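You operate a simulated robot arm through the tools that you are given. There is no shell and no other tool. Be economical: measure what you need, move in short steps, check, and stop when the job is done.

You run a simulated two-armed robot. Do the job below in one go: nothing can be reset, and whatever is moved stays where it is left.

JOB
Slacken and unhook the green strap, fold ring D flat, tighten the black strap.
Fine: press the button before lifting; its ratchet goes in the strap bin; the other tight strap stays tight.

The check looks at the end state, three seconds after you hand in, the way a careful person would. Anything else that was tipped, shoved, dropped, spilled or broken makes it a failure. Flat cloth is picked up by pressing the open fingertips on it (5 to 10 N) and closing them slowly along it; thin cloth reads only 2 to 8 mm in the jaws.

ROBOT AND FRAMES
Two 7-joint arms with fingered hands on one trunk, on a base that drives. Base frame: it is fixed to the floor where the robot stands at the start and does not move with it; the origin is under the middle of the robot, x ahead of it, y to its left, z up; the surface under the hand at the start is at about z = 0.7. Lengths are in m, angles in degrees, forces in N, time in s.
The left shoulder is at the start at [0.03, 0.119, 1.044], the right one opposite. With the tool pointing down near the work surface each hand reaches from about 0.1 to 0.74 m from the robot's upright axis, wherever it stands, measured 20 degrees to its own side. Places, roughly: bin [0.7, -0.5, 0.7]. Payload 3.8 kg a hand.
The TCP of each hand is the grasp point between the finger pads, 0.025 m short of the fingertips. In the tool frame z runs along the fingers and y along their closing line. The gripper opens to 0.088 m. The gripper's body begins 0.029 m behind the TCP. The gripper is a hand of 4 fingers: y runs from the thumb to the fingers, the wrist lies at [-0.013, -0.106, -0.174] in the tool frame, and closing takes about 1.5 s.
Orientation is told as [roll, pitch, yaw] about the base's x, y, z axes, in that order, counted from this pose: with the fingers straight down and the wrist toward the robot, the tool's x, y and z point along [0, 1, 0], [1, 0, 0] and [0, 0, -1] of the base frame.

CONTROLS
- The arms move only by the tool servo_tool. It takes "left_commands", "right_commands" or both (then of equal length, played together; a hand with none holds still); each is a list that holds one entry, the list of rows, each a list of 6 numbers: the shift along the tool's x, y, z in mm, then the turn, a rotation vector about the tool's x, y, z in degrees. In form: [[[x, y, z, wx, wy, wz], ...]]. A call has 1 to 12 rows; each row is the pose to reach, as a shift and turn from the pose commanded when the call began, along the tool's axes at that moment. "left_claw" and "right_claw" are, for a hand that has rows, the opening, from 0 (shut) to 1 (fully open), set as the call begins (left out, the last holds). Rows are played at 5 a second. More than 0.05 m and 8.6 degrees between two rows, or a gripper value outside its range, and nothing of the call is played. Where a pose cannot be reached the arm comes as near as it can. A force on the tool above 40 N (or 10 N above the force at the start of the call, whichever is more), or a blocked arm, ends the call early, and 0.2 s more pass. Each finger travels about 0.153 m/s and halts on what it meets, pressing with about 31 N; the grip force reading is that of the motor and also rises with nothing between the fingers. The clock runs only during rows and for 0.2 s after the last one: add rows that repeat a pose to give the fingers time. It gives the time, the measured TCP pose, the force on the tool (base axes), the opening and the grip force at its end, in the units of the frame above (readings bear some noise), with the torque about the TCP (base axes, N m) and any sound that the robot's microphone picked up.
- Cameras (640 x 400 px; columns grow to the right, rows downward): "scene" is now at [0.0411, -0.0356, 1.5828]; the picture's right is [-0.51, -0.86, 0.00], its down [-0.70, 0.41, -0.58] and it looks along [0.50, -0.29, -0.81] (base axes); focal length 283 px, centre (320, 200). "left" rides on the left gripper at [-0.064, -0.083, -0.098] in its tool frame; the picture's right is [-0.62, -0.37, 0.69], its down [0.71, -0.63, 0.30] and it looks along [0.32, 0.68, 0.65] (tool axes); focal length 265 px, centre (320, 200). "right" rides on the right gripper at [0.064, -0.083, -0.098] in its tool frame; the picture's right is [-0.62, 0.37, -0.69], its down [-0.71, -0.63, 0.30] and it looks along [-0.32, 0.68, 0.65] (tool axes); focal length 265 px, centre (320, 200). There is no depth. A picture from a camera that has moved, and an enlarged one, comes with that camera's place and axes in the base frame and with its lens.
- get_image(camera): a new picture of that camera. It takes no simulated time.
- lift_body(by): slides the trunk up (or, below 0, down) by that many m; the arms and the scene camera ride with it, the base frame stays. It gives what a move gives, with no picture.
- steer(legs): drives the robot by 1 to 6 legs, each [ahead, left, turn to the left] in m, m and degrees, along the robot's own axes; the way and the turn of a leg run together, so that a leg with both is an arc; at most 1.5 m and 180 degrees a leg. The arms and the cameras ride along, it lands a little off, and it stops where it bumps. It gives what a move gives.
- hand_shape(shape, hand): the hand has 4 fingers and takes this shape, open, in about a second: jaw (thumb against the fingers, like two jaws); tri (thumb and two fingers); tip (a fingertip pinch); poke (one finger out to press); point (the index stretched); flat (the hand flat); cup (the hand cupped); fist (a fist). The gripper value then closes the fingers along that shape, each until it touches; the sizes above hold for jaw. It gives what a move gives, with no picture.
- pan_tilt(pan, tilt): turns the head with the scene camera to pan (to the left, within 120 degrees either way) and tilt (down, from -29 to 69), counted from straight ahead of the robot. It gives what a move gives.
- enlarge(camera, box): a new picture of the part [left, top, right, bottom] of that camera's present view, enlarged. It takes no simulated time.
- job_done(): hands the job in; it is judged then, once.

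Work in short steps. Places have to be worked out from the pictures, the camera data and where the tool is seen: move nearer, look again, correct. Check each grasp and each placing, and mend what went wrong. You have 120 turns and 88 pictures in all, those below and enlarged ones among them. Open the grippers and draw the arms clear of the work before you hand the job in, unless the task says otherwise; then end with one line.

The tools are called after "Call:" as a command line: name --argument value ..., lists and objects as JSON in quotes. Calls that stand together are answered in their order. servo_tool: Moves the arms, as the interface text tells. Its arguments: {"type":"object","properties":{"left_commands":{"type":"array","items":{"type":"array","items":{"type":"array","items":{"type":"number"}}}},"left_claw":{"type":"number"},"right_commands":{"type":"array","items":{"type":"array","items":{"type":"array","items":{"type":"number"}}}},"right_claw":{"type":"number"}},"required":[]} The other tools are called the same way: lift_body (by) slides the trunk up or down; hand_shape (shape, hand) gives the hand a shape; steer (legs) drives the base; pan_tilt (pan, tilt) turns the head that bears the scene camera; get_image (camera) takes a picture; enlarge (camera, box) takes an enlarged picture of a part of a camera's view; job_done () hands the job in.

At the start:

```text
time_s: 0.0
left_tcp_pos: [0.5938, -0.0261, 1.0164]
left_orientation: [0.1, 0.0, 0.0]
left_wrist_force: [0.0, 0.3, 0.1]
left_torque: [-0.03, 0.01, 0.0]
left_opening: 0.0873
left_grip_force: 0.1
left_shape: jaw
right_tcp_pos: [0.4398, -0.4011, 1.0789]
right_orientation: [0.0, 0.0, 0.0]
right_wrist_force: [0.5, 0.1, -0.2]
right_torque: [0.0, -0.01, 0.0]
right_opening: 0.0876
right_grip_force: 0.0
right_shape: jaw
trunk travel left (down, up): [-0.2, 0.39]
robot x, y, heading: [-0.0033, 0.0024, -0.2]
head pan, tilt: [-30.5, 54.5]
```

scene: 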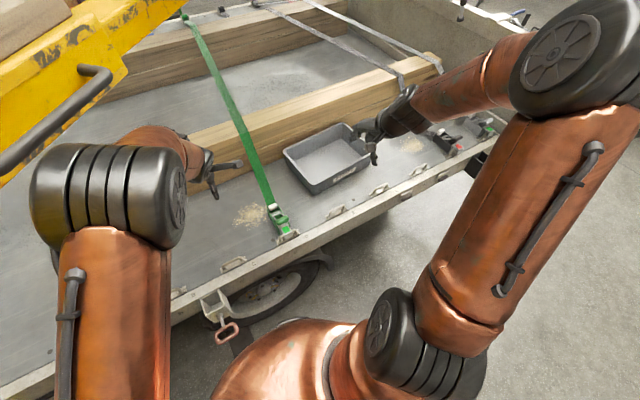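
right: 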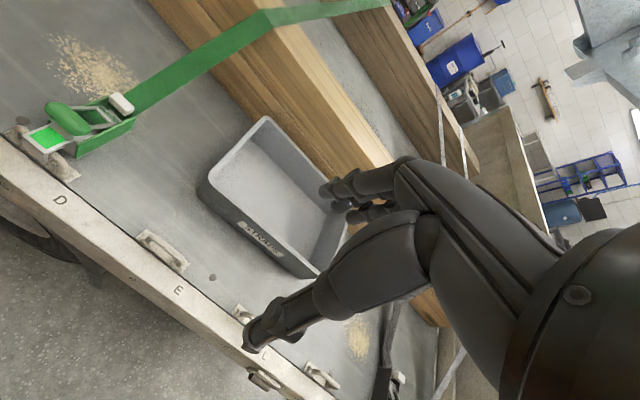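
left: 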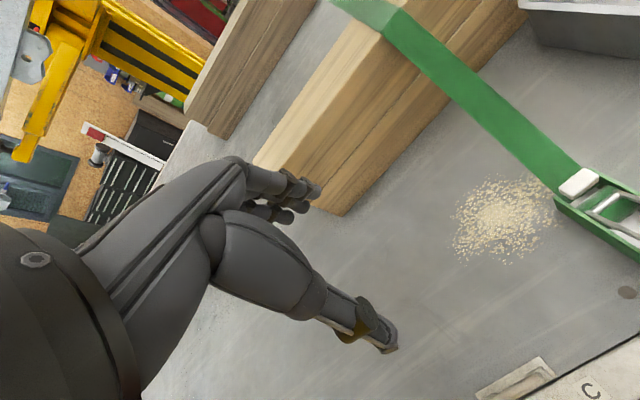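

The green strap's ratchet sits at ring D, with the strap bin beside it and black and red ratchets further right. I'll enlarge both views to work out the parts.

Call:
enlarge --camera "right" --box '[0, 60, 200, 260]'

Call:
enlarge --camera "scene" --box '[380, 80, 540, 180]'

Call:
enlarge --camera "scene" --box '[160, 0, 480, 200]'

```text
2.00 times, centred on (100, 160) of right
camera zoom: at [0.3569, -0.3365, 1.1779], right [0.37, -0.62, 0.69], down [-0.63, -0.71, -0.3], along [0.68, -0.32, -0.65], focal length 531 px, centre (760, 280)
```

zoom: 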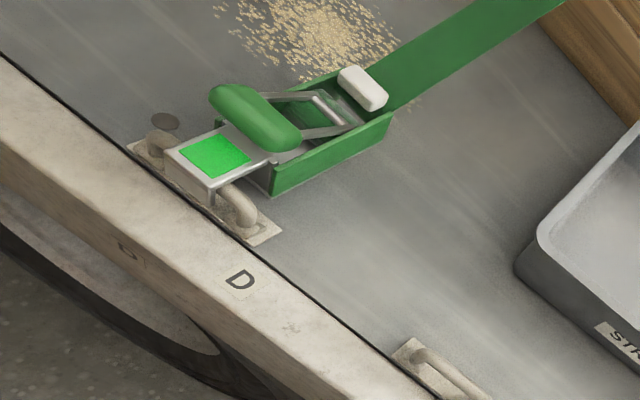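

```text
4.00 times, centred on (460, 130) of scene
camera zoom: at [0.0411, -0.0356, 1.5828], right [-0.51, -0.86, 0.0], down [-0.7, 0.41, -0.58], along [0.5, -0.29, -0.81], focal length 1131 px, centre (-240, 480)
```

zoom: 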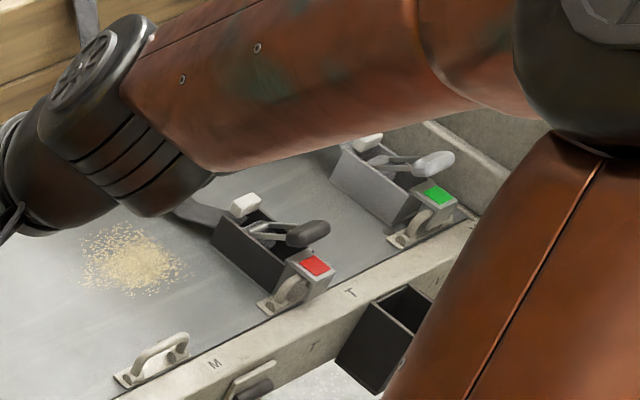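

```text
2.00 times, centred on (320, 100) of scene
camera zoom: at [0.0411, -0.0356, 1.5828], right [-0.51, -0.86, 0.0], down [-0.7, 0.41, -0.58], along [0.5, -0.29, -0.81], focal length 565 px, centre (320, 400)
```

zoom: 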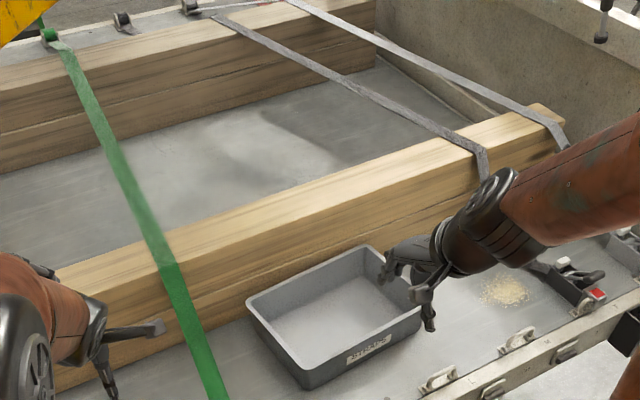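

The enlarged views are sharp. Green and grey show green indicators (tight) and black shows red (loose). I'll zoom the scene camera hard on the green ratchet to triangulate it.

Call:
enlarge --camera "scene" --box '[240, 180, 320, 250]'

Call:
enlarge --camera "right" --box '[10, 80, 150, 200]'

Call:
enlarge --camera "left" --box '[540, 150, 640, 250]'

```text
5.71 times, centred on (280, 215) of scene
camera zoom: at [0.0411, -0.0356, 1.5828], right [-0.51, -0.86, 0.0], down [-0.7, 0.41, -0.58], along [0.5, -0.29, -0.81], focal length 1615 px, centre (549, 114)
```

zoom: 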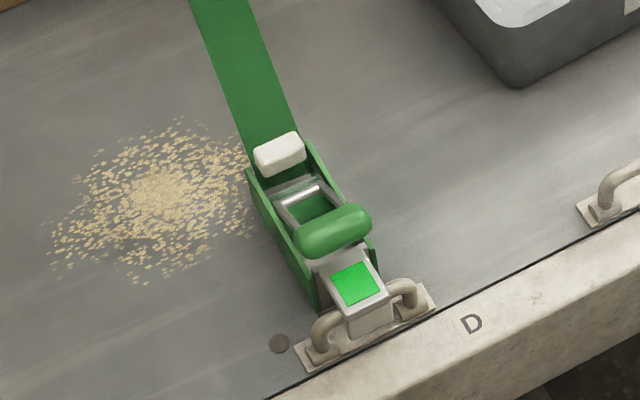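

```text
3.33 times, centred on (80, 140) of right
camera zoom: at [0.3569, -0.3365, 1.1779], right [0.37, -0.62, 0.69], down [-0.63, -0.71, -0.3], along [0.68, -0.32, -0.65], focal length 885 px, centre (1120, 400)
```

zoom: 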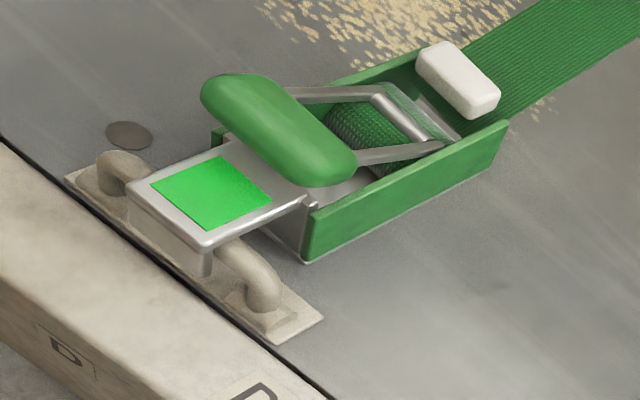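

```text
4.00 times, centred on (590, 200) of left
camera zoom: at [0.5098, -0.0909, 1.1143], right [-0.37, -0.62, -0.69], down [-0.63, 0.71, -0.3], along [0.68, 0.32, -0.65], focal length 1062 px, centre (-760, 200)
```

zoom: 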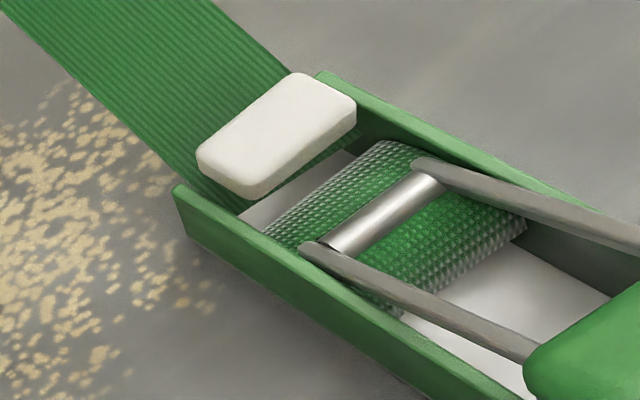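

Triangulating: button is around [0.612, -0.177, 0.75], lever grip around [0.53, -0.176, 0.775], ring D near x 0.49. I'll slide the robot right so that both hands reach, and set the left hand to poke.

Call:
steer --legs '[[0, -0.18, 0]]'

Call:
hand_shape --hand "left" --shape "poke"

Call:
get_image --camera "left"

Call:
get_image --camera "scene"

```text
time_s: 1.5
left_tcp_pos: [0.5944, -0.2078, 1.015]
left_orientation: [0.1, 0.0, 0.3]
left_wrist_force: [-0.4, -0.1, 0.0]
left_torque: [0.06, 0.01, -0.02]
left_opening: 0.0875
left_grip_force: 0.1
left_shape: jaw
right_tcp_pos: [0.4426, -0.5844, 1.0791]
right_orientation: [0.1, 0.0, 0.4]
right_wrist_force: [-0.1, -0.8, 1.0]
right_torque: [0.0, -0.03, 0.05]
right_opening: 0.0876
right_grip_force: 0.0
right_shape: jaw
trunk travel left (down, up): [-0.2, 0.39]
robot x, y, heading: [0.0014, -0.1849, 0.4]
head pan, tilt: [-30.5, 54.5]
```

```text
time_s: 2.4
left_tcp_pos: [0.5945, -0.2066, 1.0163]
left_orientation: [0.0, 0.0, 0.5]
left_wrist_force: [0.5, -1.1, -0.4]
left_torque: [0.0, 0.01, -0.01]
left_opening: 0.0
left_grip_force: 0.1
left_shape: poke
right_tcp_pos: [0.4434, -0.5825, 1.0791]
right_orientation: [0.0, 0.0, 0.4]
right_wrist_force: [-0.1, -0.3, -0.1]
right_torque: [0.02, 0.0, 0.02]
right_opening: 0.0875
right_grip_force: 0.0
right_shape: jaw
trunk travel left (down, up): [-0.2, 0.39]
robot x, y, heading: [0.0023, -0.1815, 0.4]
head pan, tilt: [-30.5, 54.5]
```

```text
78 pictures are left
camera left: at [0.511, -0.2728, 1.1143], right [-0.36, -0.62, -0.69], down [-0.63, 0.71, -0.3], along [0.68, 0.33, -0.65], focal length 265 px, centre (320, 200)
```

left: 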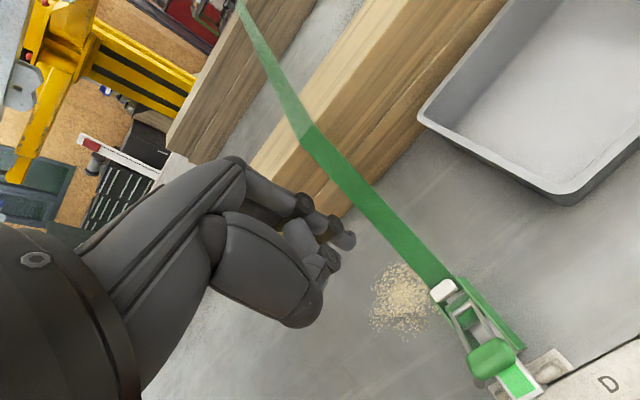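

```text
77 pictures are left
camera scene: at [0.0419, -0.2206, 1.5828], right [-0.5, -0.86, 0.0], down [-0.7, 0.41, -0.58], along [0.5, -0.29, -0.81], focal length 283 px, centre (320, 200)
```

scene: 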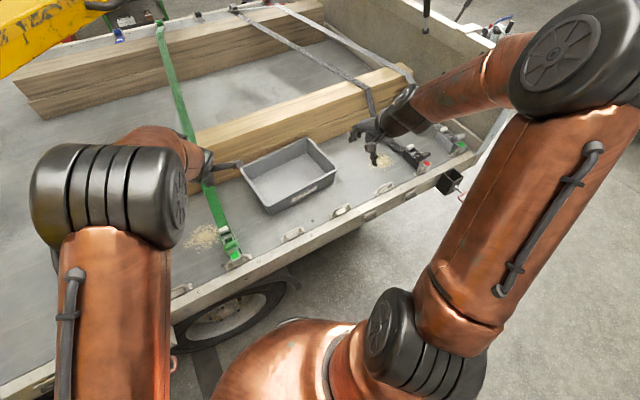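

The poke fingertip sits roughly at the TCP. I'll yaw the left hand so its wrist goes out to +y (clear of the lever) while lowering it over the button, and aim the head at the ratchet.

Call:
servo_tool --left_commands '[[[4, 2, 10, 0, 0, 8.2], [8, 3, 20, 0, 0, 16.4], [12, 5, 30, 0, 0, 24.6], [16, 6, 40, 0, 0, 32.8], [20, 8, 50, 0, 0, 41], [24, 10, 60, 0, 0, 49.2], [28, 12, 70, 0, 0, 57.4], [32, 13, 80, 0, 0, 65.6], [35, 15, 90, 0, 0, 73.8], [38, 16, 100, 0, 0, 82], [41, 17, 110, 0, 0, 90], [41, 17, 110, 0, 0, 90]]]'

Call:
pan_tilt --pan 4 --tilt 57

Call:
get_image --camera "scene"

Call:
get_image --camera "left"

```text
time_s: 5.0
left_tcp_pos: [0.6106, -0.1667, 0.9069]
left_orientation: [0.1, -0.1, -89.6]
left_wrist_force: [0.4, 0.2, -0.5]
left_torque: [-0.03, 0.01, -0.01]
left_opening: 0.0002
left_grip_force: 0.1
left_shape: poke
right_tcp_pos: [0.4415, -0.5827, 1.0796]
right_orientation: [-0.2, -0.1, 0.4]
right_wrist_force: [0.0, 0.2, -0.4]
right_torque: [0.03, 0.02, -0.02]
right_opening: 0.0876
right_grip_force: 0.1
right_shape: jaw
trunk travel left (down, up): [-0.2, 0.39]
robot x, y, heading: [-0.0041, -0.1834, 0.3]
head pan, tilt: [-30.5, 54.5]
```

```text
time_s: 6.0
left_tcp_pos: [0.6115, -0.1657, 0.907]
left_orientation: [-0.1, -0.1, -89.6]
left_wrist_force: [-1.1, -0.4, 0.0]
left_torque: [0.0, 0.02, 0.02]
left_opening: 0.0001
left_grip_force: 0.1
left_shape: poke
right_tcp_pos: [0.4429, -0.5813, 1.0795]
right_orientation: [-0.1, 0.0, 0.4]
right_wrist_force: [0.2, 0.4, 0.3]
right_torque: [-0.01, -0.01, 0.01]
right_opening: 0.0874
right_grip_force: 0.0
right_shape: jaw
trunk travel left (down, up): [-0.2, 0.39]
robot x, y, heading: [-0.0013, -0.1872, 0.3]
head pan, tilt: [4.0, 57.0]
```

```text
76 pictures are left
camera scene: at [0.049, -0.1787, 1.5798], right [0.08, -1.0, 0.0], down [-0.84, -0.06, -0.54], along [0.54, 0.04, -0.84], focal length 283 px, centre (320, 200)
```

scene: 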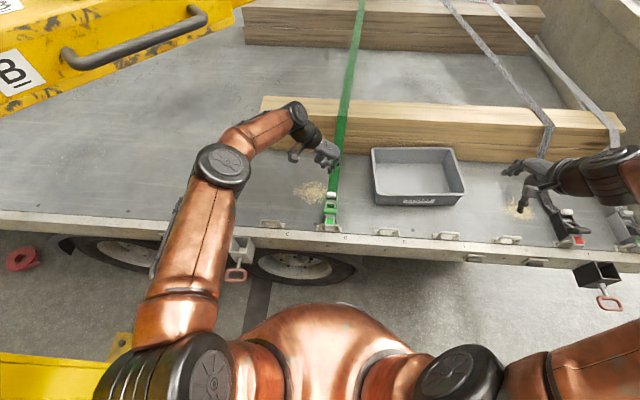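

```text
75 pictures are left
camera left: at [0.5459, -0.0838, 1.0055], right [-0.62, 0.36, -0.69], down [0.71, 0.63, -0.3], along [0.33, -0.68, -0.65], focal length 265 px, centre (320, 200)
```

left: 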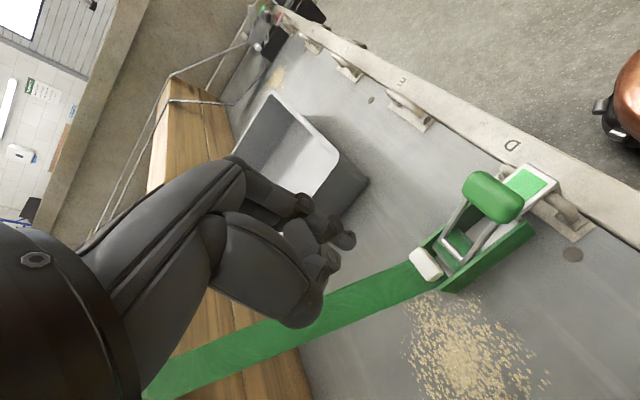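

Another estimate puts the button at [0.610, -0.181]. I'll zoom the scene view on the ratchet and the hand to check the fingertip.

Call:
enlarge --camera "scene" --box '[280, 130, 380, 240]'

Call:
enlarge --camera "left" --box '[260, 150, 560, 340]'

```text
3.64 times, centred on (330, 185) of scene
camera zoom: at [0.049, -0.1787, 1.5798], right [0.08, -1.0, 0.0], down [-0.84, -0.06, -0.54], along [0.54, 0.04, -0.84], focal length 1028 px, centre (284, 254)
```

zoom: 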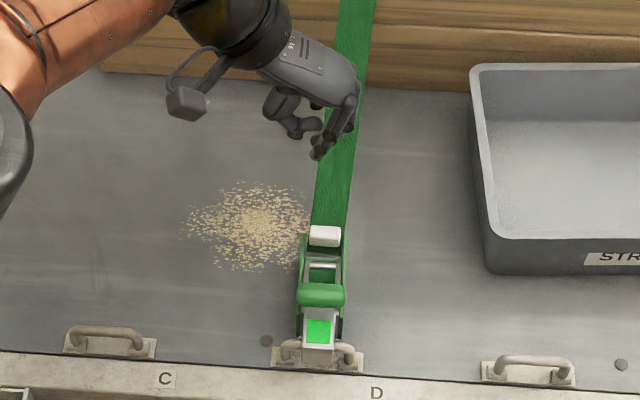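

```text
2.11 times, centred on (410, 245) of left
camera zoom: at [0.5459, -0.0838, 1.0055], right [-0.62, 0.36, -0.69], down [0.71, 0.63, -0.3], along [0.33, -0.68, -0.65], focal length 559 px, centre (130, 105)
```

zoom: 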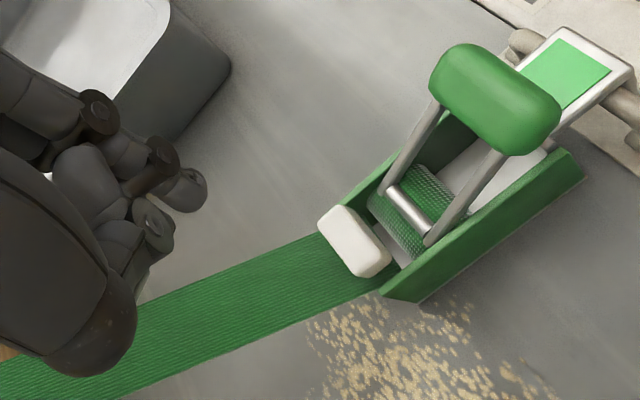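

Both views put the fingertip at [0.6005, -0.165, 0.888], which is (-11, 0, +19) mm in the tool. I'll move it just above the button.

Call:
servo_tool --left_commands '[[[10, 12, 30, 0, 0, 0], [10, 12, 60, 0, 0, 0], [10, 12, 85, 0, 0, 0], [10, 12, 105, 0, 0, 0], [10, 12, 117, 0, 0, 0], [10, 12, 117, 0, 0, 0]]]'

Call:
enlarge --camera "scene" --box '[290, 150, 370, 230]'

Call:
get_image --camera "left"

```text
time_s: 7.4
left_tcp_pos: [0.5975, -0.1792, 0.7984]
left_orientation: [0.0, 0.0, -89.5]
left_wrist_force: [0.8, -0.1, -0.5]
left_torque: [0.0, -0.04, -0.01]
left_opening: 0.0001
left_grip_force: 0.0
left_shape: poke
left hand out of reach, approached as far as the arm can: row 2, 3, 4, 5, 6
right_tcp_pos: [0.444, -0.5821, 1.0791]
right_orientation: [0.0, 0.0, 0.4]
right_wrist_force: [0.6, 0.4, -0.4]
right_torque: [0.02, 0.04, 0.01]
right_opening: 0.0878
right_grip_force: 0.1
right_shape: jaw
trunk travel left (down, up): [-0.2, 0.39]
robot x, y, heading: [0.0003, -0.1828, 0.1]
head pan, tilt: [4.0, 57.0]
```

```text
5.00 times, centred on (330, 190) of scene
camera zoom: at [0.0491, -0.1783, 1.5798], right [0.08, -1.0, 0.0], down [-0.84, -0.06, -0.54], along [0.54, 0.04, -0.84], focal length 1413 px, centre (270, 250)
```

zoom: 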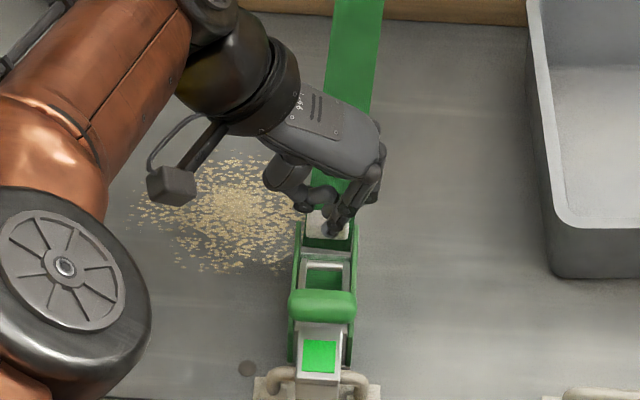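

```text
71 pictures are left
camera left: at [0.5324, -0.097, 0.8958], right [-0.62, 0.36, -0.69], down [0.71, 0.63, -0.3], along [0.33, -0.68, -0.65], focal length 265 px, centre (320, 200)
```

left: 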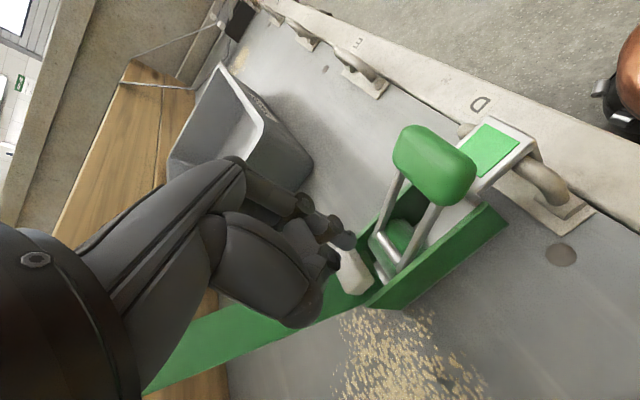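

The left arm runs out of reach low down, so I'll raise the hand 110 mm and lower the trunk 0.1 m to bring the shoulder closer.

Call:
servo_tool --left_commands '[[[0, 0, -40, 0, 0, 0], [0, 0, -80, 0, 0, 0], [0, 0, -110, 0, 0, 0], [0, 0, -110, 0, 0, 0]]]'

Call:
lift_body --by -0.1

```text
time_s: 8.4
left_tcp_pos: [0.6245, -0.1796, 0.9018]
left_orientation: [-0.1, 0.1, -89.6]
left_wrist_force: [-1.3, 0.0, 0.2]
left_torque: [-0.01, 0.02, 0.0]
left_opening: 0.0002
left_grip_force: 0.1
left_shape: poke
left hand out of reach, approached as far as the arm can: row 1, 2, 3, 4
right_tcp_pos: [0.4428, -0.5825, 1.0787]
right_orientation: [0.0, 0.0, 0.4]
right_wrist_force: [0.2, 0.0, 0.4]
right_torque: [-0.01, -0.01, 0.01]
right_opening: 0.0879
right_grip_force: 0.1
right_shape: jaw
trunk travel left (down, up): [-0.2, 0.39]
robot x, y, heading: [-0.0022, -0.1888, 0.6]
head pan, tilt: [4.0, 57.0]
```

```text
time_s: 9.8
left_tcp_pos: [0.6257, -0.1802, 0.803]
left_orientation: [-0.1, -0.1, -89.7]
left_wrist_force: [0.5, -0.6, 0.2]
left_torque: [-0.01, 0.0, 0.0]
left_opening: 0.0
left_grip_force: 0.1
left_shape: poke
right_tcp_pos: [0.4431, -0.5829, 0.9798]
right_orientation: [0.0, 0.1, 0.4]
right_wrist_force: [-0.1, 0.0, 0.4]
right_torque: [0.01, 0.0, -0.02]
right_opening: 0.0875
right_grip_force: 0.1
right_shape: jaw
trunk travel left (down, up): [-0.1, 0.49]
robot x, y, heading: [0.0005, -0.1834, 0.1]
head pan, tilt: [4.0, 57.0]
```

The tip is now near [0.614, -0.179, 0.784], over the button. I'll come down in small steps and watch the force.

Call:
servo_tool --left_commands '[[[-2, 0, 8, 0, 0, 0], [-2, 0, 14, 0, 0, 0], [-2, 0, 18, 0, 0, 0], [-2, 0, 22, 0, 0, 0], [-2, 0, 25, 0, 0, 0]]]'

Call:
enlarge --camera "left" --box '[280, 100, 560, 300]'

```text
time_s: 11.0
left_tcp_pos: [0.623, -0.1807, 0.7785]
left_orientation: [0.1, -0.1, -89.6]
left_wrist_force: [-0.4, -1.1, 11.9]
left_torque: [-0.08, 0.08, -0.01]
left_opening: 0.0
left_grip_force: 0.0
left_shape: poke
right_tcp_pos: [0.4409, -0.5817, 0.981]
right_orientation: [0.0, 0.0, 0.4]
right_wrist_force: [0.4, 0.7, 0.1]
right_torque: [0.0, -0.03, 0.0]
right_opening: 0.0873
right_grip_force: 0.0
right_shape: jaw
trunk travel left (down, up): [-0.1, 0.49]
robot x, y, heading: [0.0014, -0.1839, 0.3]
head pan, tilt: [4.0, 57.0]
heard: click
```

```text
2.00 times, centred on (420, 200) of left
camera zoom: at [0.5565, -0.0982, 0.8779], right [-0.62, 0.36, -0.69], down [0.71, 0.63, -0.3], along [0.33, -0.68, -0.65], focal length 531 px, centre (120, 200)
```

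zoom: 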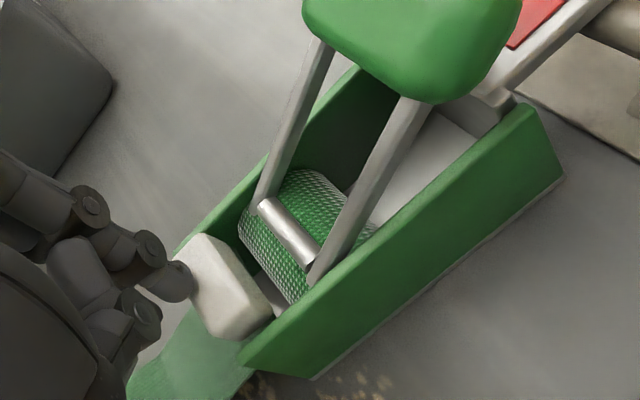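

It clicked and the indicator is now red, so the tension is released. I'll raise the finger and see whether it stays that way.

Call:
servo_tool --left_commands '[[[0, 0, -25, 0, 0, 0], [0, 0, -60, 0, 0, 0], [0, 20, -110, 0, 0, 0], [0, 0, -130, 0, 0, 0]]]'

Call:
enlarge --camera "scene" --box '[280, 130, 380, 240]'

Call:
enlarge --camera "left" --box '[300, 100, 640, 340]'

```text
refused: row 3 steps farther than a row can; nothing moved
```

```text
3.64 times, centred on (330, 185) of scene
camera zoom: at [0.0475, -0.1787, 1.48], right [0.08, -1.0, 0.0], down [-0.84, -0.06, -0.55], along [0.54, 0.04, -0.84], focal length 1028 px, centre (284, 254)
```

zoom: 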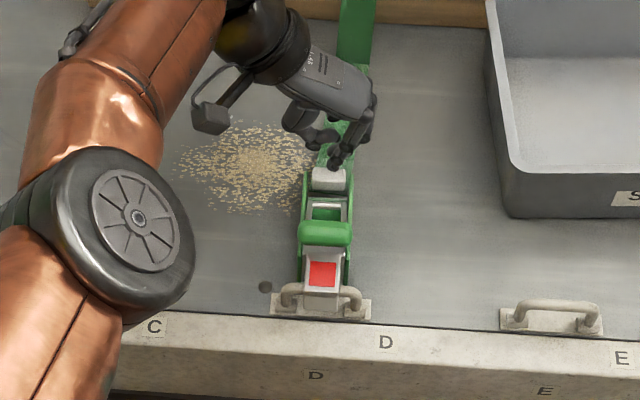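

```text
1.67 times, centred on (470, 220) of left
camera zoom: at [0.5565, -0.0982, 0.8779], right [-0.62, 0.36, -0.69], down [0.71, 0.63, -0.3], along [0.33, -0.68, -0.65], focal length 442 px, centre (70, 167)
```

zoom: 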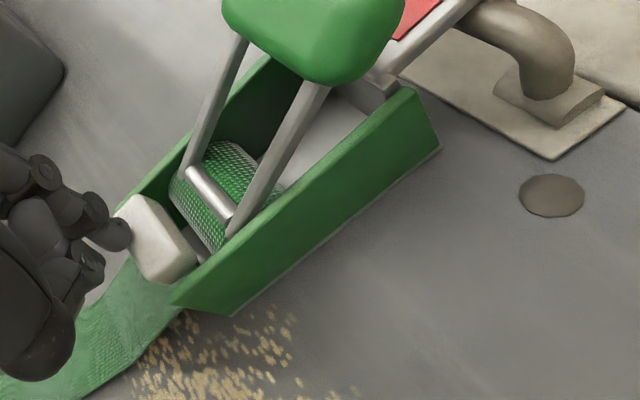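

The strap visibly sags, so it is slack. I'll back the finger off in legal steps and look again.

Call:
servo_tool --left_commands '[[[0, 0, -25, 0, 0, 0], [0, 0, -60, 0, 0, 0], [0, 0, -100, 0, 0, 0], [0, 0, -130, 0, 0, 0], [0, 0, -130, 0, 0, 0]]]'

Call:
enlarge --camera "left" --box '[300, 140, 620, 360]'

Call:
get_image --camera "scene"

```text
time_s: 12.2
left_tcp_pos: [0.6358, -0.1809, 0.9051]
left_orientation: [-0.1, 0.0, -89.7]
left_wrist_force: [-0.6, -0.3, 0.7]
left_torque: [-0.03, -0.01, 0.0]
left_opening: 0.0
left_grip_force: 0.0
left_shape: poke
left hand out of reach, approached as far as the arm can: row 2, 3, 4, 5
right_tcp_pos: [0.4438, -0.5826, 0.9795]
right_orientation: [0.0, 0.0, 0.3]
right_wrist_force: [-0.8, -0.5, -0.1]
right_torque: [-0.01, -0.01, -0.01]
right_opening: 0.0877
right_grip_force: 0.1
right_shape: jaw
trunk travel left (down, up): [-0.1, 0.49]
robot x, y, heading: [-0.002, -0.1822, 0.2]
head pan, tilt: [4.0, 57.0]
```

```text
1.82 times, centred on (460, 250) of left
camera zoom: at [0.5702, -0.0984, 1.0054], right [-0.62, 0.37, -0.69], down [0.71, 0.63, -0.31], along [0.33, -0.68, -0.66], focal length 483 px, centre (66, 109)
```

zoom: 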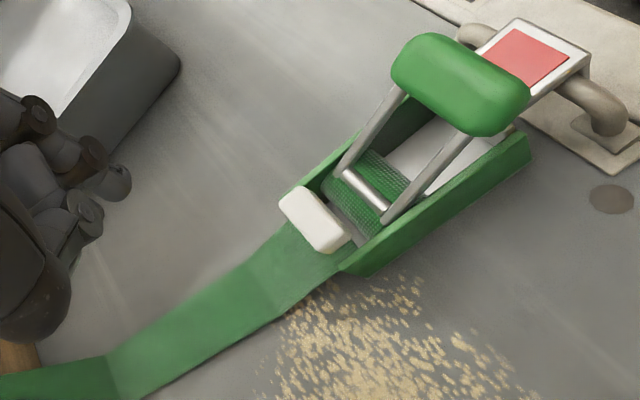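

```text
66 pictures are left
camera scene: at [0.0491, -0.1786, 1.4798], right [0.08, -1.0, 0.0], down [-0.84, -0.06, -0.54], along [0.54, 0.04, -0.84], focal length 283 px, centre (320, 200)
```

scene: 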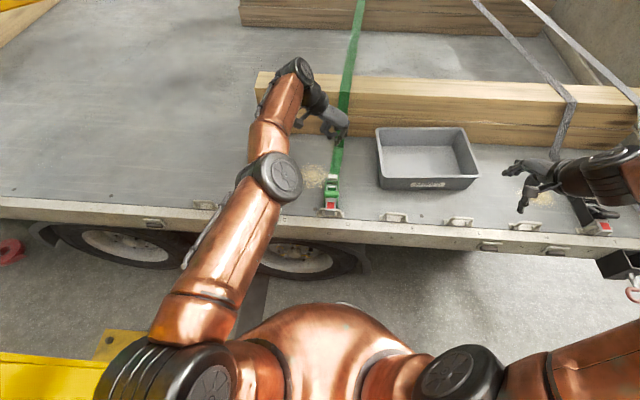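

Green is slack and stays so. I'll take the left hand out to +y, then bring the right hand over the ratchet yawed +90° so the jaws close in y on its side walls.

Call:
servo_tool --left_commands '[[[-20, -30, -15, 0, 0, 0], [-40, -70, -20, 0, 0, 0], [-60, -110, -25, 0, 0, 0], [-80, -155, -30, 0, 0, 0], [-100, -195, -30, 0, 0, 0], [-120, -235, -30, 0, 0, 0], [-120, -235, -30, 0, 0, 0]]]'

Call:
servo_tool --right_commands '[[[37, 13, 0, 0, 0, -8.2], [74, 26, 0, 0, 0, -16.4], [111, 39, 0, 0, 0, -24.6], [148, 52, 0, 0, 0, -32.8], [185, 65, 0, 0, 0, -41], [222, 78, 0, 0, 0, -49.2], [259, 91, 0, 0, 0, -57.4], [296, 104, 0, 0, 0, -65.6], [333, 117, 5, 0, 0, -73.8], [370, 130, 20, 0, 0, -82], [407, 142, 40, 0, 0, -90.0], [407, 142, 40, 0, 0, -90.0]]]' --right_claw 1

Call:
get_image --camera "right"

Call:
get_image --camera "scene"

```text
time_s: 13.8
left_tcp_pos: [0.604, 0.0824, 0.9423]
left_orientation: [-0.2, 0.1, -89.8]
left_wrist_force: [0.0, -1.1, -0.6]
left_torque: [0.0, 0.0, 0.01]
left_opening: 0.0
left_grip_force: 0.1
left_shape: poke
left hand out of reach, approached as far as the arm can: row 1, 2, 3, 4, 5, 6, 7
right_tcp_pos: [0.4434, -0.5831, 0.9795]
right_orientation: [0.1, 0.0, 0.3]
right_wrist_force: [0.0, -0.9, 0.7]
right_torque: [0.01, -0.01, 0.01]
right_opening: 0.0875
right_grip_force: 0.0
right_shape: jaw
trunk travel left (down, up): [-0.1, 0.49]
robot x, y, heading: [0.0011, -0.1843, 0.4]
head pan, tilt: [4.0, 57.0]
```

```text
time_s: 16.4
left_tcp_pos: [0.6042, 0.0828, 0.9411]
left_orientation: [-0.1, -0.1, -89.7]
left_wrist_force: [-0.7, 0.2, -0.2]
left_torque: [-0.02, 0.02, 0.01]
left_opening: 0.0001
left_grip_force: 0.1
left_shape: poke
right_tcp_pos: [0.5819, -0.1738, 0.9397]
right_orientation: [0.0, -0.1, 90.5]
right_wrist_force: [-0.4, -0.3, -0.3]
right_torque: [0.0, 0.02, 0.03]
right_opening: 0.0878
right_grip_force: 0.0
right_shape: jaw
trunk travel left (down, up): [-0.1, 0.49]
robot x, y, heading: [0.0037, -0.1894, 0.4]
head pan, tilt: [4.0, 57.0]
```

```text
65 pictures are left
camera right: at [0.518, -0.258, 1.0385], right [0.62, 0.37, 0.69], down [0.72, -0.62, -0.3], along [0.32, 0.69, -0.65], focal length 265 px, centre (320, 200)
```

right: 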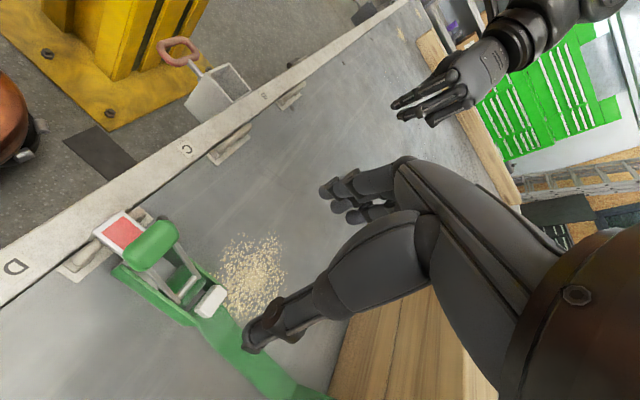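

```text
64 pictures are left
camera scene: at [0.0485, -0.179, 1.4798], right [0.08, -1.0, 0.0], down [-0.84, -0.06, -0.54], along [0.54, 0.04, -0.84], focal length 283 px, centre (320, 200)
```

scene: 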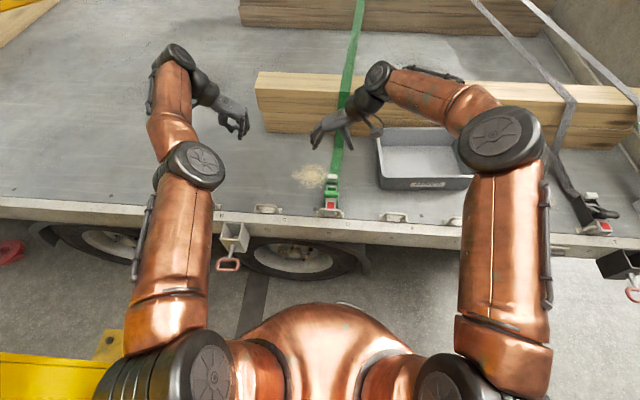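

The right hand is placed over the ratchet. I'll zoom in to measure the body walls for the grasp.

Call:
enlarge --camera "right" --box '[60, 180, 260, 340]'

Call:
enlarge --camera "scene" --box '[300, 160, 360, 230]'

```text
2.50 times, centred on (160, 260) of right
camera zoom: at [0.518, -0.258, 1.0385], right [0.62, 0.37, 0.69], down [0.72, -0.62, -0.3], along [0.32, 0.69, -0.65], focal length 664 px, centre (720, 50)
```

zoom: 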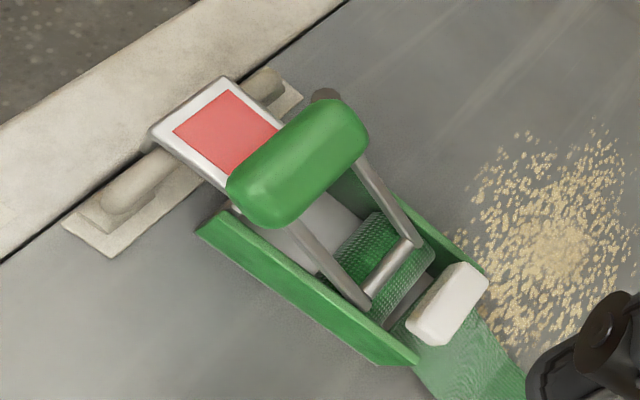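

```text
5.71 times, centred on (330, 195) of scene
camera zoom: at [0.0485, -0.179, 1.4798], right [0.08, -1.0, 0.0], down [-0.84, -0.06, -0.54], along [0.54, 0.04, -0.84], focal length 1615 px, centre (263, 229)
```

zoom: 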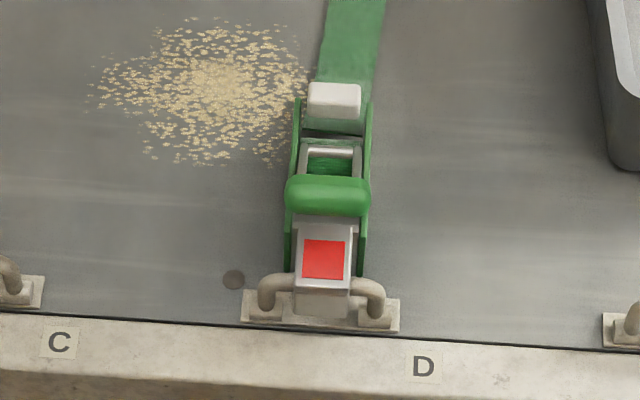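

Body walls run y -0.158 to -0.198 and x 0.524 to 0.625. I'll lower over it, stopping first at z 0.80 for a look.

Call:
servo_tool --right_commands '[[[0, -4, 40, 0, 0, 0], [0, -4, 80, 0, 0, 0], [0, -4, 110, 0, 0, 0], [0, -4, 140, 0, 0, 0], [0, -4, 140, 0, 0, 0]]]'

Call:
get_image --camera "right"

Call:
enlarge --camera "scene" --box '[280, 130, 380, 230]'

```text
time_s: 17.6
left_tcp_pos: [0.6053, 0.0832, 0.9412]
left_orientation: [-0.1, -0.1, -89.7]
left_wrist_force: [-0.7, -0.1, -0.1]
left_torque: [0.02, 0.02, -0.03]
left_opening: 0.0
left_grip_force: 0.1
left_shape: poke
right_tcp_pos: [0.5834, -0.1784, 0.8021]
right_orientation: [-0.1, 0.0, 90.4]
right_wrist_force: [0.0, -0.3, -0.1]
right_torque: [-0.01, -0.02, 0.01]
right_opening: 0.0876
right_grip_force: 0.1
right_shape: jaw
trunk travel left (down, up): [-0.1, 0.49]
robot x, y, heading: [0.0006, -0.1832, 0.4]
head pan, tilt: [4.0, 57.0]
```

```text
61 pictures are left
camera right: at [0.5192, -0.2623, 0.8993], right [0.62, 0.37, 0.69], down [0.72, -0.63, -0.3], along [0.32, 0.69, -0.65], focal length 265 px, centre (320, 200)
```

right: 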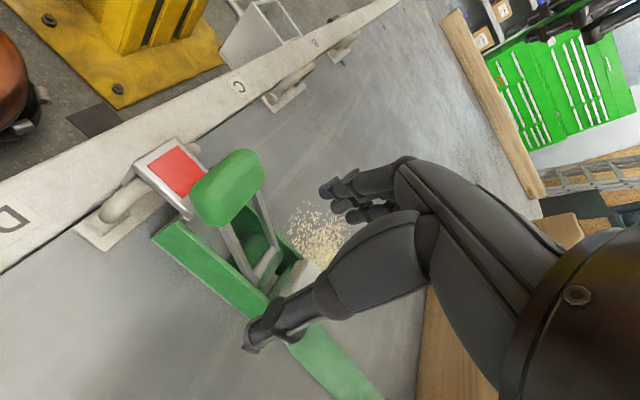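

```text
4.00 times, centred on (330, 180) of scene
camera zoom: at [0.0489, -0.1784, 1.4798], right [0.08, -1.0, 0.0], down [-0.84, -0.06, -0.54], along [0.54, 0.04, -0.84], focal length 1131 px, centre (280, 280)
```

zoom: 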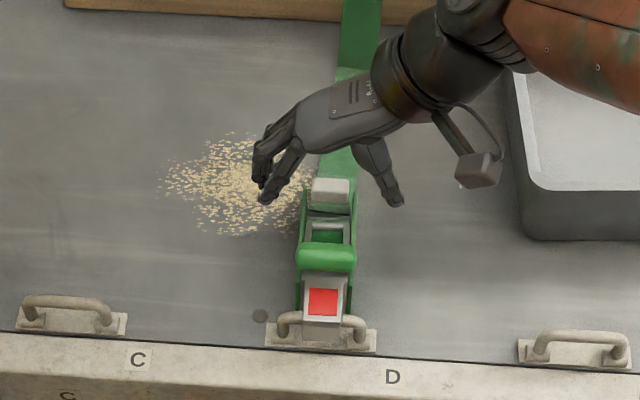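

The jaws straddle the body nicely. I'll lower 60 mm and close.

Call:
servo_tool --right_commands '[[[0, 0, 20, 0, 0, 0], [0, 0, 40, 0, 0, 0], [0, 0, 52, 0, 0, 0], [0, 0, 61, 0, 0, 0], [0, 0, 61, 0, 0, 0]]]'

Call:
enlarge --camera "scene" --box '[280, 130, 380, 230]'

Call:
get_image --camera "right"

```text
time_s: 18.8
left_tcp_pos: [0.6051, 0.0829, 0.9404]
left_orientation: [-0.1, 0.0, -89.7]
left_wrist_force: [-0.4, 0.4, 0.5]
left_torque: [-0.01, -0.03, -0.02]
left_opening: 0.0
left_grip_force: 0.1
left_shape: poke
right_tcp_pos: [0.5835, -0.1781, 0.739]
right_orientation: [0.0, 0.0, 90.3]
right_wrist_force: [1.0, 0.3, 0.0]
right_torque: [-0.03, 0.01, 0.01]
right_opening: 0.0877
right_grip_force: 0.0
right_shape: jaw
trunk travel left (down, up): [-0.1, 0.49]
robot x, y, heading: [0.0028, -0.1898, 0.7]
head pan, tilt: [4.0, 57.0]
```

```text
4.00 times, centred on (330, 180) of scene
camera zoom: at [0.0491, -0.1784, 1.4798], right [0.08, -1.0, 0.0], down [-0.84, -0.06, -0.54], along [0.54, 0.04, -0.84], focal length 1131 px, centre (280, 280)
```

zoom: 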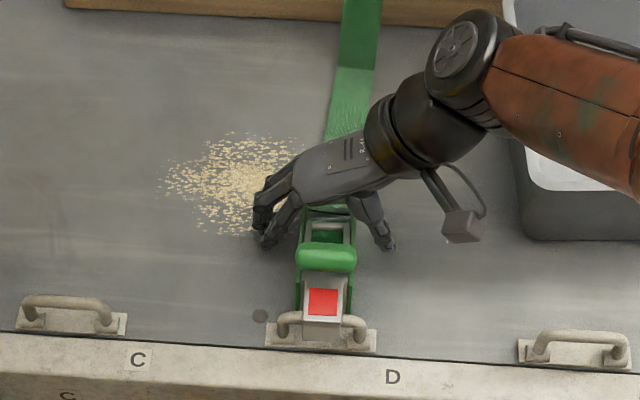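

```text
58 pictures are left
camera right: at [0.5196, -0.2614, 0.8366], right [0.62, 0.37, 0.69], down [0.72, -0.63, -0.3], along [0.32, 0.69, -0.65], focal length 265 px, centre (320, 200)
```

right: 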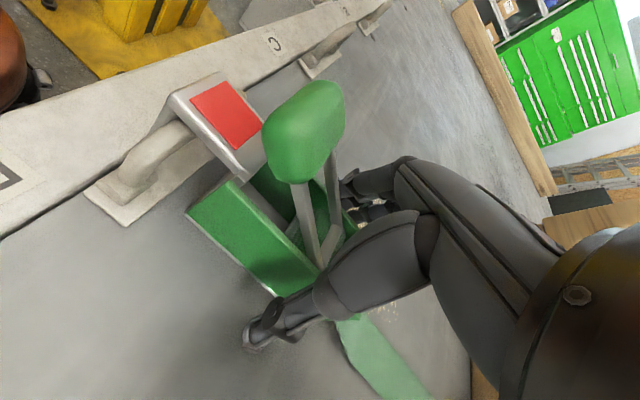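

No contact force, and the fingers sit on either side of the body. I'll close on it.

Call:
servo_tool --right_commands '[[[0, 0, 0, 0, 0, 0], [0, 0, 0, 0, 0, 0], [0, 0, 0, 0, 0, 0], [0, 0, 0, 0, 0, 0], [0, 0, 0, 0, 0, 0], [0, 0, 0, 0, 0, 0], [0, 0, 0, 0, 0, 0], [0, 0, 0, 0, 0, 0]]]' --right_claw 0

Call:
enlarge --camera "scene" --box '[280, 130, 380, 230]'

```text
time_s: 20.6
left_tcp_pos: [0.6041, 0.0821, 0.941]
left_orientation: [-0.1, 0.0, -89.7]
left_wrist_force: [-0.8, -0.2, 0.3]
left_torque: [-0.02, -0.01, -0.01]
left_opening: 0.0
left_grip_force: 0.1
left_shape: poke
right_tcp_pos: [0.582, -0.1763, 0.7388]
right_orientation: [0.0, 0.0, 90.4]
right_wrist_force: [-0.8, -1.0, 0.3]
right_torque: [-0.04, 0.0, 0.07]
right_opening: 0.0388
right_grip_force: 31.1
right_shape: jaw
trunk travel left (down, up): [-0.1, 0.49]
robot x, y, heading: [0.0005, -0.1824, 0.5]
head pan, tilt: [4.0, 57.0]
```

```text
4.00 times, centred on (330, 180) of scene
camera zoom: at [0.0493, -0.1784, 1.4798], right [0.08, -1.0, 0.0], down [-0.84, -0.06, -0.54], along [0.54, 0.04, -0.84], focal length 1131 px, centre (280, 280)
```

zoom: 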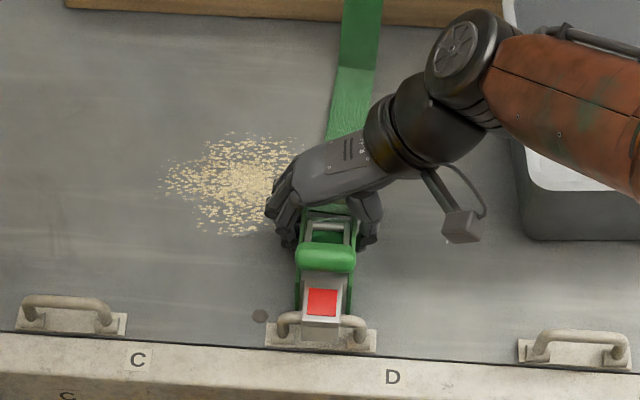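

Gripped firmly at 39 mm. I'll ease it 6 mm toward the rail to free the hook, then lift slowly.

Call:
servo_tool --right_commands '[[[3, 0, 0, 0, 0, 0], [6, 0, -2, 0, 0, 0], [6, 0, -8, 0, 0, 0], [6, 0, -16, 0, 0, 0], [6, 0, -24, 0, 0, 0], [6, 0, -32, 0, 0, 0], [6, 0, -40, 0, 0, 0]]]'

Call:
get_image --camera "right"

Call:
enlarge --camera "scene" --box '[280, 130, 380, 230]'

```text
time_s: 22.2
left_tcp_pos: [0.6061, 0.0833, 0.9406]
left_orientation: [-0.2, 0.0, -89.7]
left_wrist_force: [0.5, 0.2, -0.2]
left_torque: [0.01, 0.0, 0.01]
left_opening: 0.0
left_grip_force: 0.0
left_shape: poke
right_tcp_pos: [0.5764, -0.1782, 0.7781]
right_orientation: [0.1, 0.0, 90.5]
right_wrist_force: [-0.5, 0.2, -4.2]
right_torque: [0.01, -0.06, -0.01]
right_opening: 0.0387
right_grip_force: 31.2
right_shape: jaw
trunk travel left (down, up): [-0.1, 0.49]
robot x, y, heading: [0.0002, -0.1852, 0.6]
head pan, tilt: [4.0, 57.0]
```

```text
56 pictures are left
camera right: at [0.5132, -0.2629, 0.8771], right [0.62, 0.37, 0.69], down [0.72, -0.63, -0.31], along [0.32, 0.69, -0.65], focal length 265 px, centre (320, 200)
```

right: 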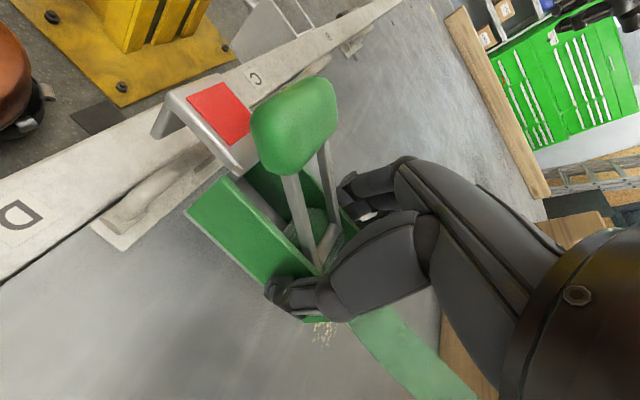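

```text
4.00 times, centred on (330, 180) of scene
camera zoom: at [0.0493, -0.1784, 1.4798], right [0.08, -1.0, 0.0], down [-0.84, -0.06, -0.54], along [0.54, 0.04, -0.84], focal length 1131 px, centre (280, 280)
```

zoom: 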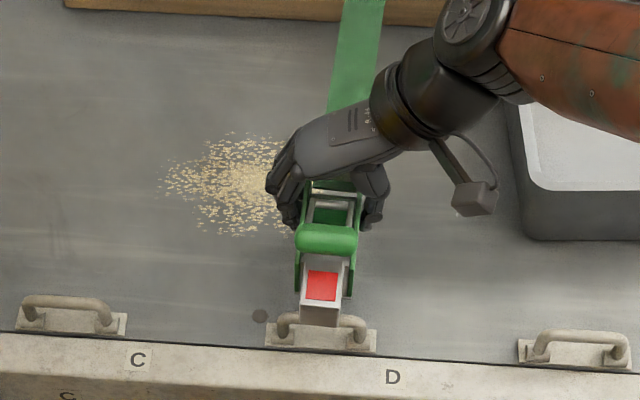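

The hook is clear of ring D. I'll lift to z ≈ 0.95 and check the strap comes along.

Call:
servo_tool --right_commands '[[[0, 0, -25, 0, 0, 0], [0, 0, -55, 0, 0, 0], [0, 0, -85, 0, 0, 0], [0, 0, -115, 0, 0, 0], [0, 0, -145, 0, 0, 0], [0, 0, -170, 0, 0, 0], [0, 0, -170, 0, 0, 0]]]'

Call:
get_image --camera "scene"

```text
time_s: 23.8
left_tcp_pos: [0.6048, 0.0821, 0.9399]
left_orientation: [-0.3, 0.1, -89.7]
left_wrist_force: [-0.2, -0.3, -0.1]
left_torque: [-0.01, 0.01, 0.0]
left_opening: 0.0
left_grip_force: 0.0
left_shape: poke
right_tcp_pos: [0.5772, -0.1774, 0.9492]
right_orientation: [0.1, -0.1, 90.3]
right_wrist_force: [-0.3, 0.6, -3.4]
right_torque: [0.01, -0.08, 0.02]
right_opening: 0.039
right_grip_force: 31.4
right_shape: jaw
trunk travel left (down, up): [-0.1, 0.49]
robot x, y, heading: [0.0008, -0.183, 0.8]
head pan, tilt: [4.0, 57.0]
```

```text
54 pictures are left
camera scene: at [0.0496, -0.1784, 1.4797], right [0.08, -1.0, 0.0], down [-0.84, -0.06, -0.54], along [0.54, 0.04, -0.84], focal length 283 px, centre (320, 200)
```

scene: 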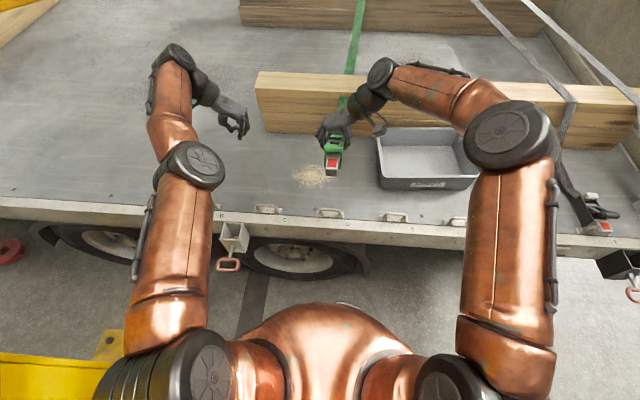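

It carries cleanly with only the weight on the wrist. I'll drive 0.17 m right so the bin comes into reach.

Call:
steer --legs '[[0, -0.17, 0]]'

Call:
get_image --camera "scene"

```text
time_s: 25.2
left_tcp_pos: [0.6056, -0.0903, 0.9418]
left_orientation: [-0.2, -0.1, -89.7]
left_wrist_force: [0.1, 0.0, -0.3]
left_torque: [0.05, -0.02, -0.03]
left_opening: 0.0
left_grip_force: 0.1
left_shape: poke
right_tcp_pos: [0.5783, -0.3515, 0.9482]
right_orientation: [0.0, 0.0, 90.4]
right_wrist_force: [0.2, -1.0, -3.1]
right_torque: [-0.02, -0.11, 0.01]
right_opening: 0.039
right_grip_force: 31.1
right_shape: jaw
trunk travel left (down, up): [-0.1, 0.49]
robot x, y, heading: [0.0018, -0.3613, 0.7]
head pan, tilt: [4.0, 57.0]
```

```text
53 pictures are left
camera scene: at [0.0506, -0.3532, 1.4798], right [0.08, -1.0, 0.0], down [-0.84, -0.06, -0.54], along [0.54, 0.04, -0.84], focal length 283 px, centre (320, 200)
```

scene: 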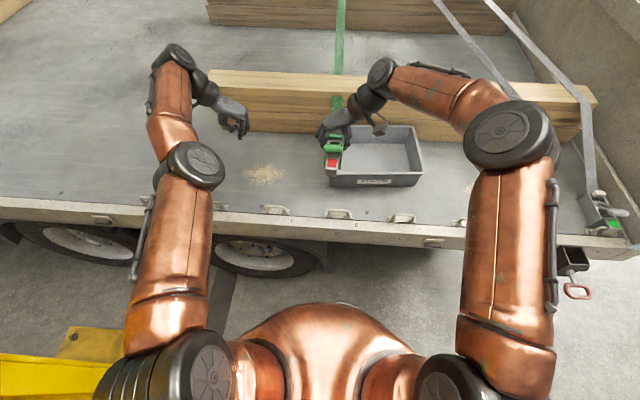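

Bin spans about x 0.625–0.82, y −0.35…−0.63, rim z ≈ 0.79. I'll turn the hand back to yaw 0 so the ratchet lies along the bin's length, and move over its middle.

Call:
servo_tool --right_commands '[[[-13, -15, 0, 0, 0, 8.2], [-26, -30, 0, 0, 0, 16.4], [-40, -45, 0, 0, 0, 24.6], [-53, -60, 0, 0, 0, 32.8], [-66, -75, 0, 0, 0, 41], [-80, -90, 0, 0, 0, 49.2], [-93, -105, 0, 0, 0, 57.4], [-107, -120, 0, 0, 0, 65.6], [-120, -135, 0, 0, 0, 73.8], [-133, -150, 0, 0, 0, 82], [-145, -165, 0, 0, 0, 90], [-145, -165, 0, 0, 0, 90]]]'

Call:
get_image --camera "scene"

Call:
get_image --camera "right"

```text
time_s: 27.8
left_tcp_pos: [0.6062, -0.0898, 0.9417]
left_orientation: [-0.2, 0.0, -89.7]
left_wrist_force: [-0.1, 0.5, 0.1]
left_torque: [0.0, 0.0, 0.0]
left_opening: 0.0002
left_grip_force: 0.0
left_shape: poke
right_tcp_pos: [0.7231, -0.514, 0.9488]
right_orientation: [0.0, 0.1, 0.3]
right_wrist_force: [-0.6, 0.4, -3.4]
right_torque: [-0.03, 0.0, -0.02]
right_opening: 0.0383
right_grip_force: 31.1
right_shape: jaw
trunk travel left (down, up): [-0.1, 0.49]
robot x, y, heading: [0.0053, -0.3565, 0.1]
head pan, tilt: [4.0, 57.0]
```

```text
52 pictures are left
camera scene: at [0.0505, -0.3517, 1.4798], right [0.08, -1.0, 0.0], down [-0.84, -0.06, -0.54], along [0.54, 0.04, -0.84], focal length 283 px, centre (320, 200)
```

scene: 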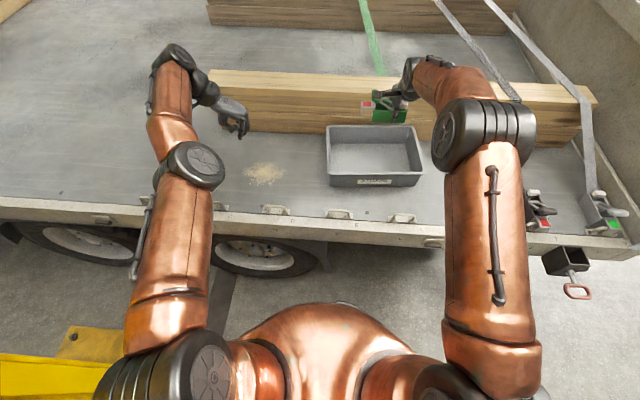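

```text
51 pictures are left
camera right: at [0.6402, -0.451, 1.0476], right [0.37, -0.62, 0.69], down [-0.63, -0.72, -0.3], along [0.68, -0.32, -0.65], focal length 265 px, centre (320, 200)
```

right: 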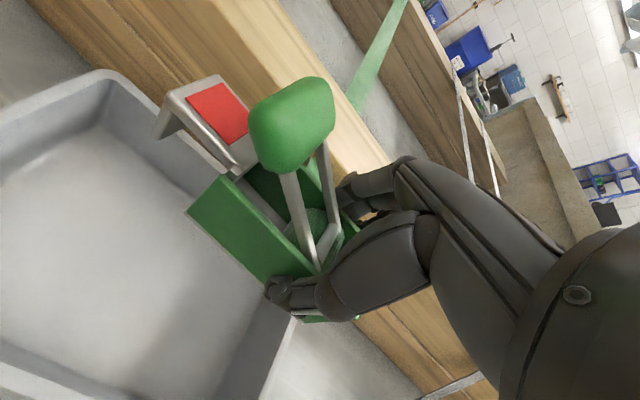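

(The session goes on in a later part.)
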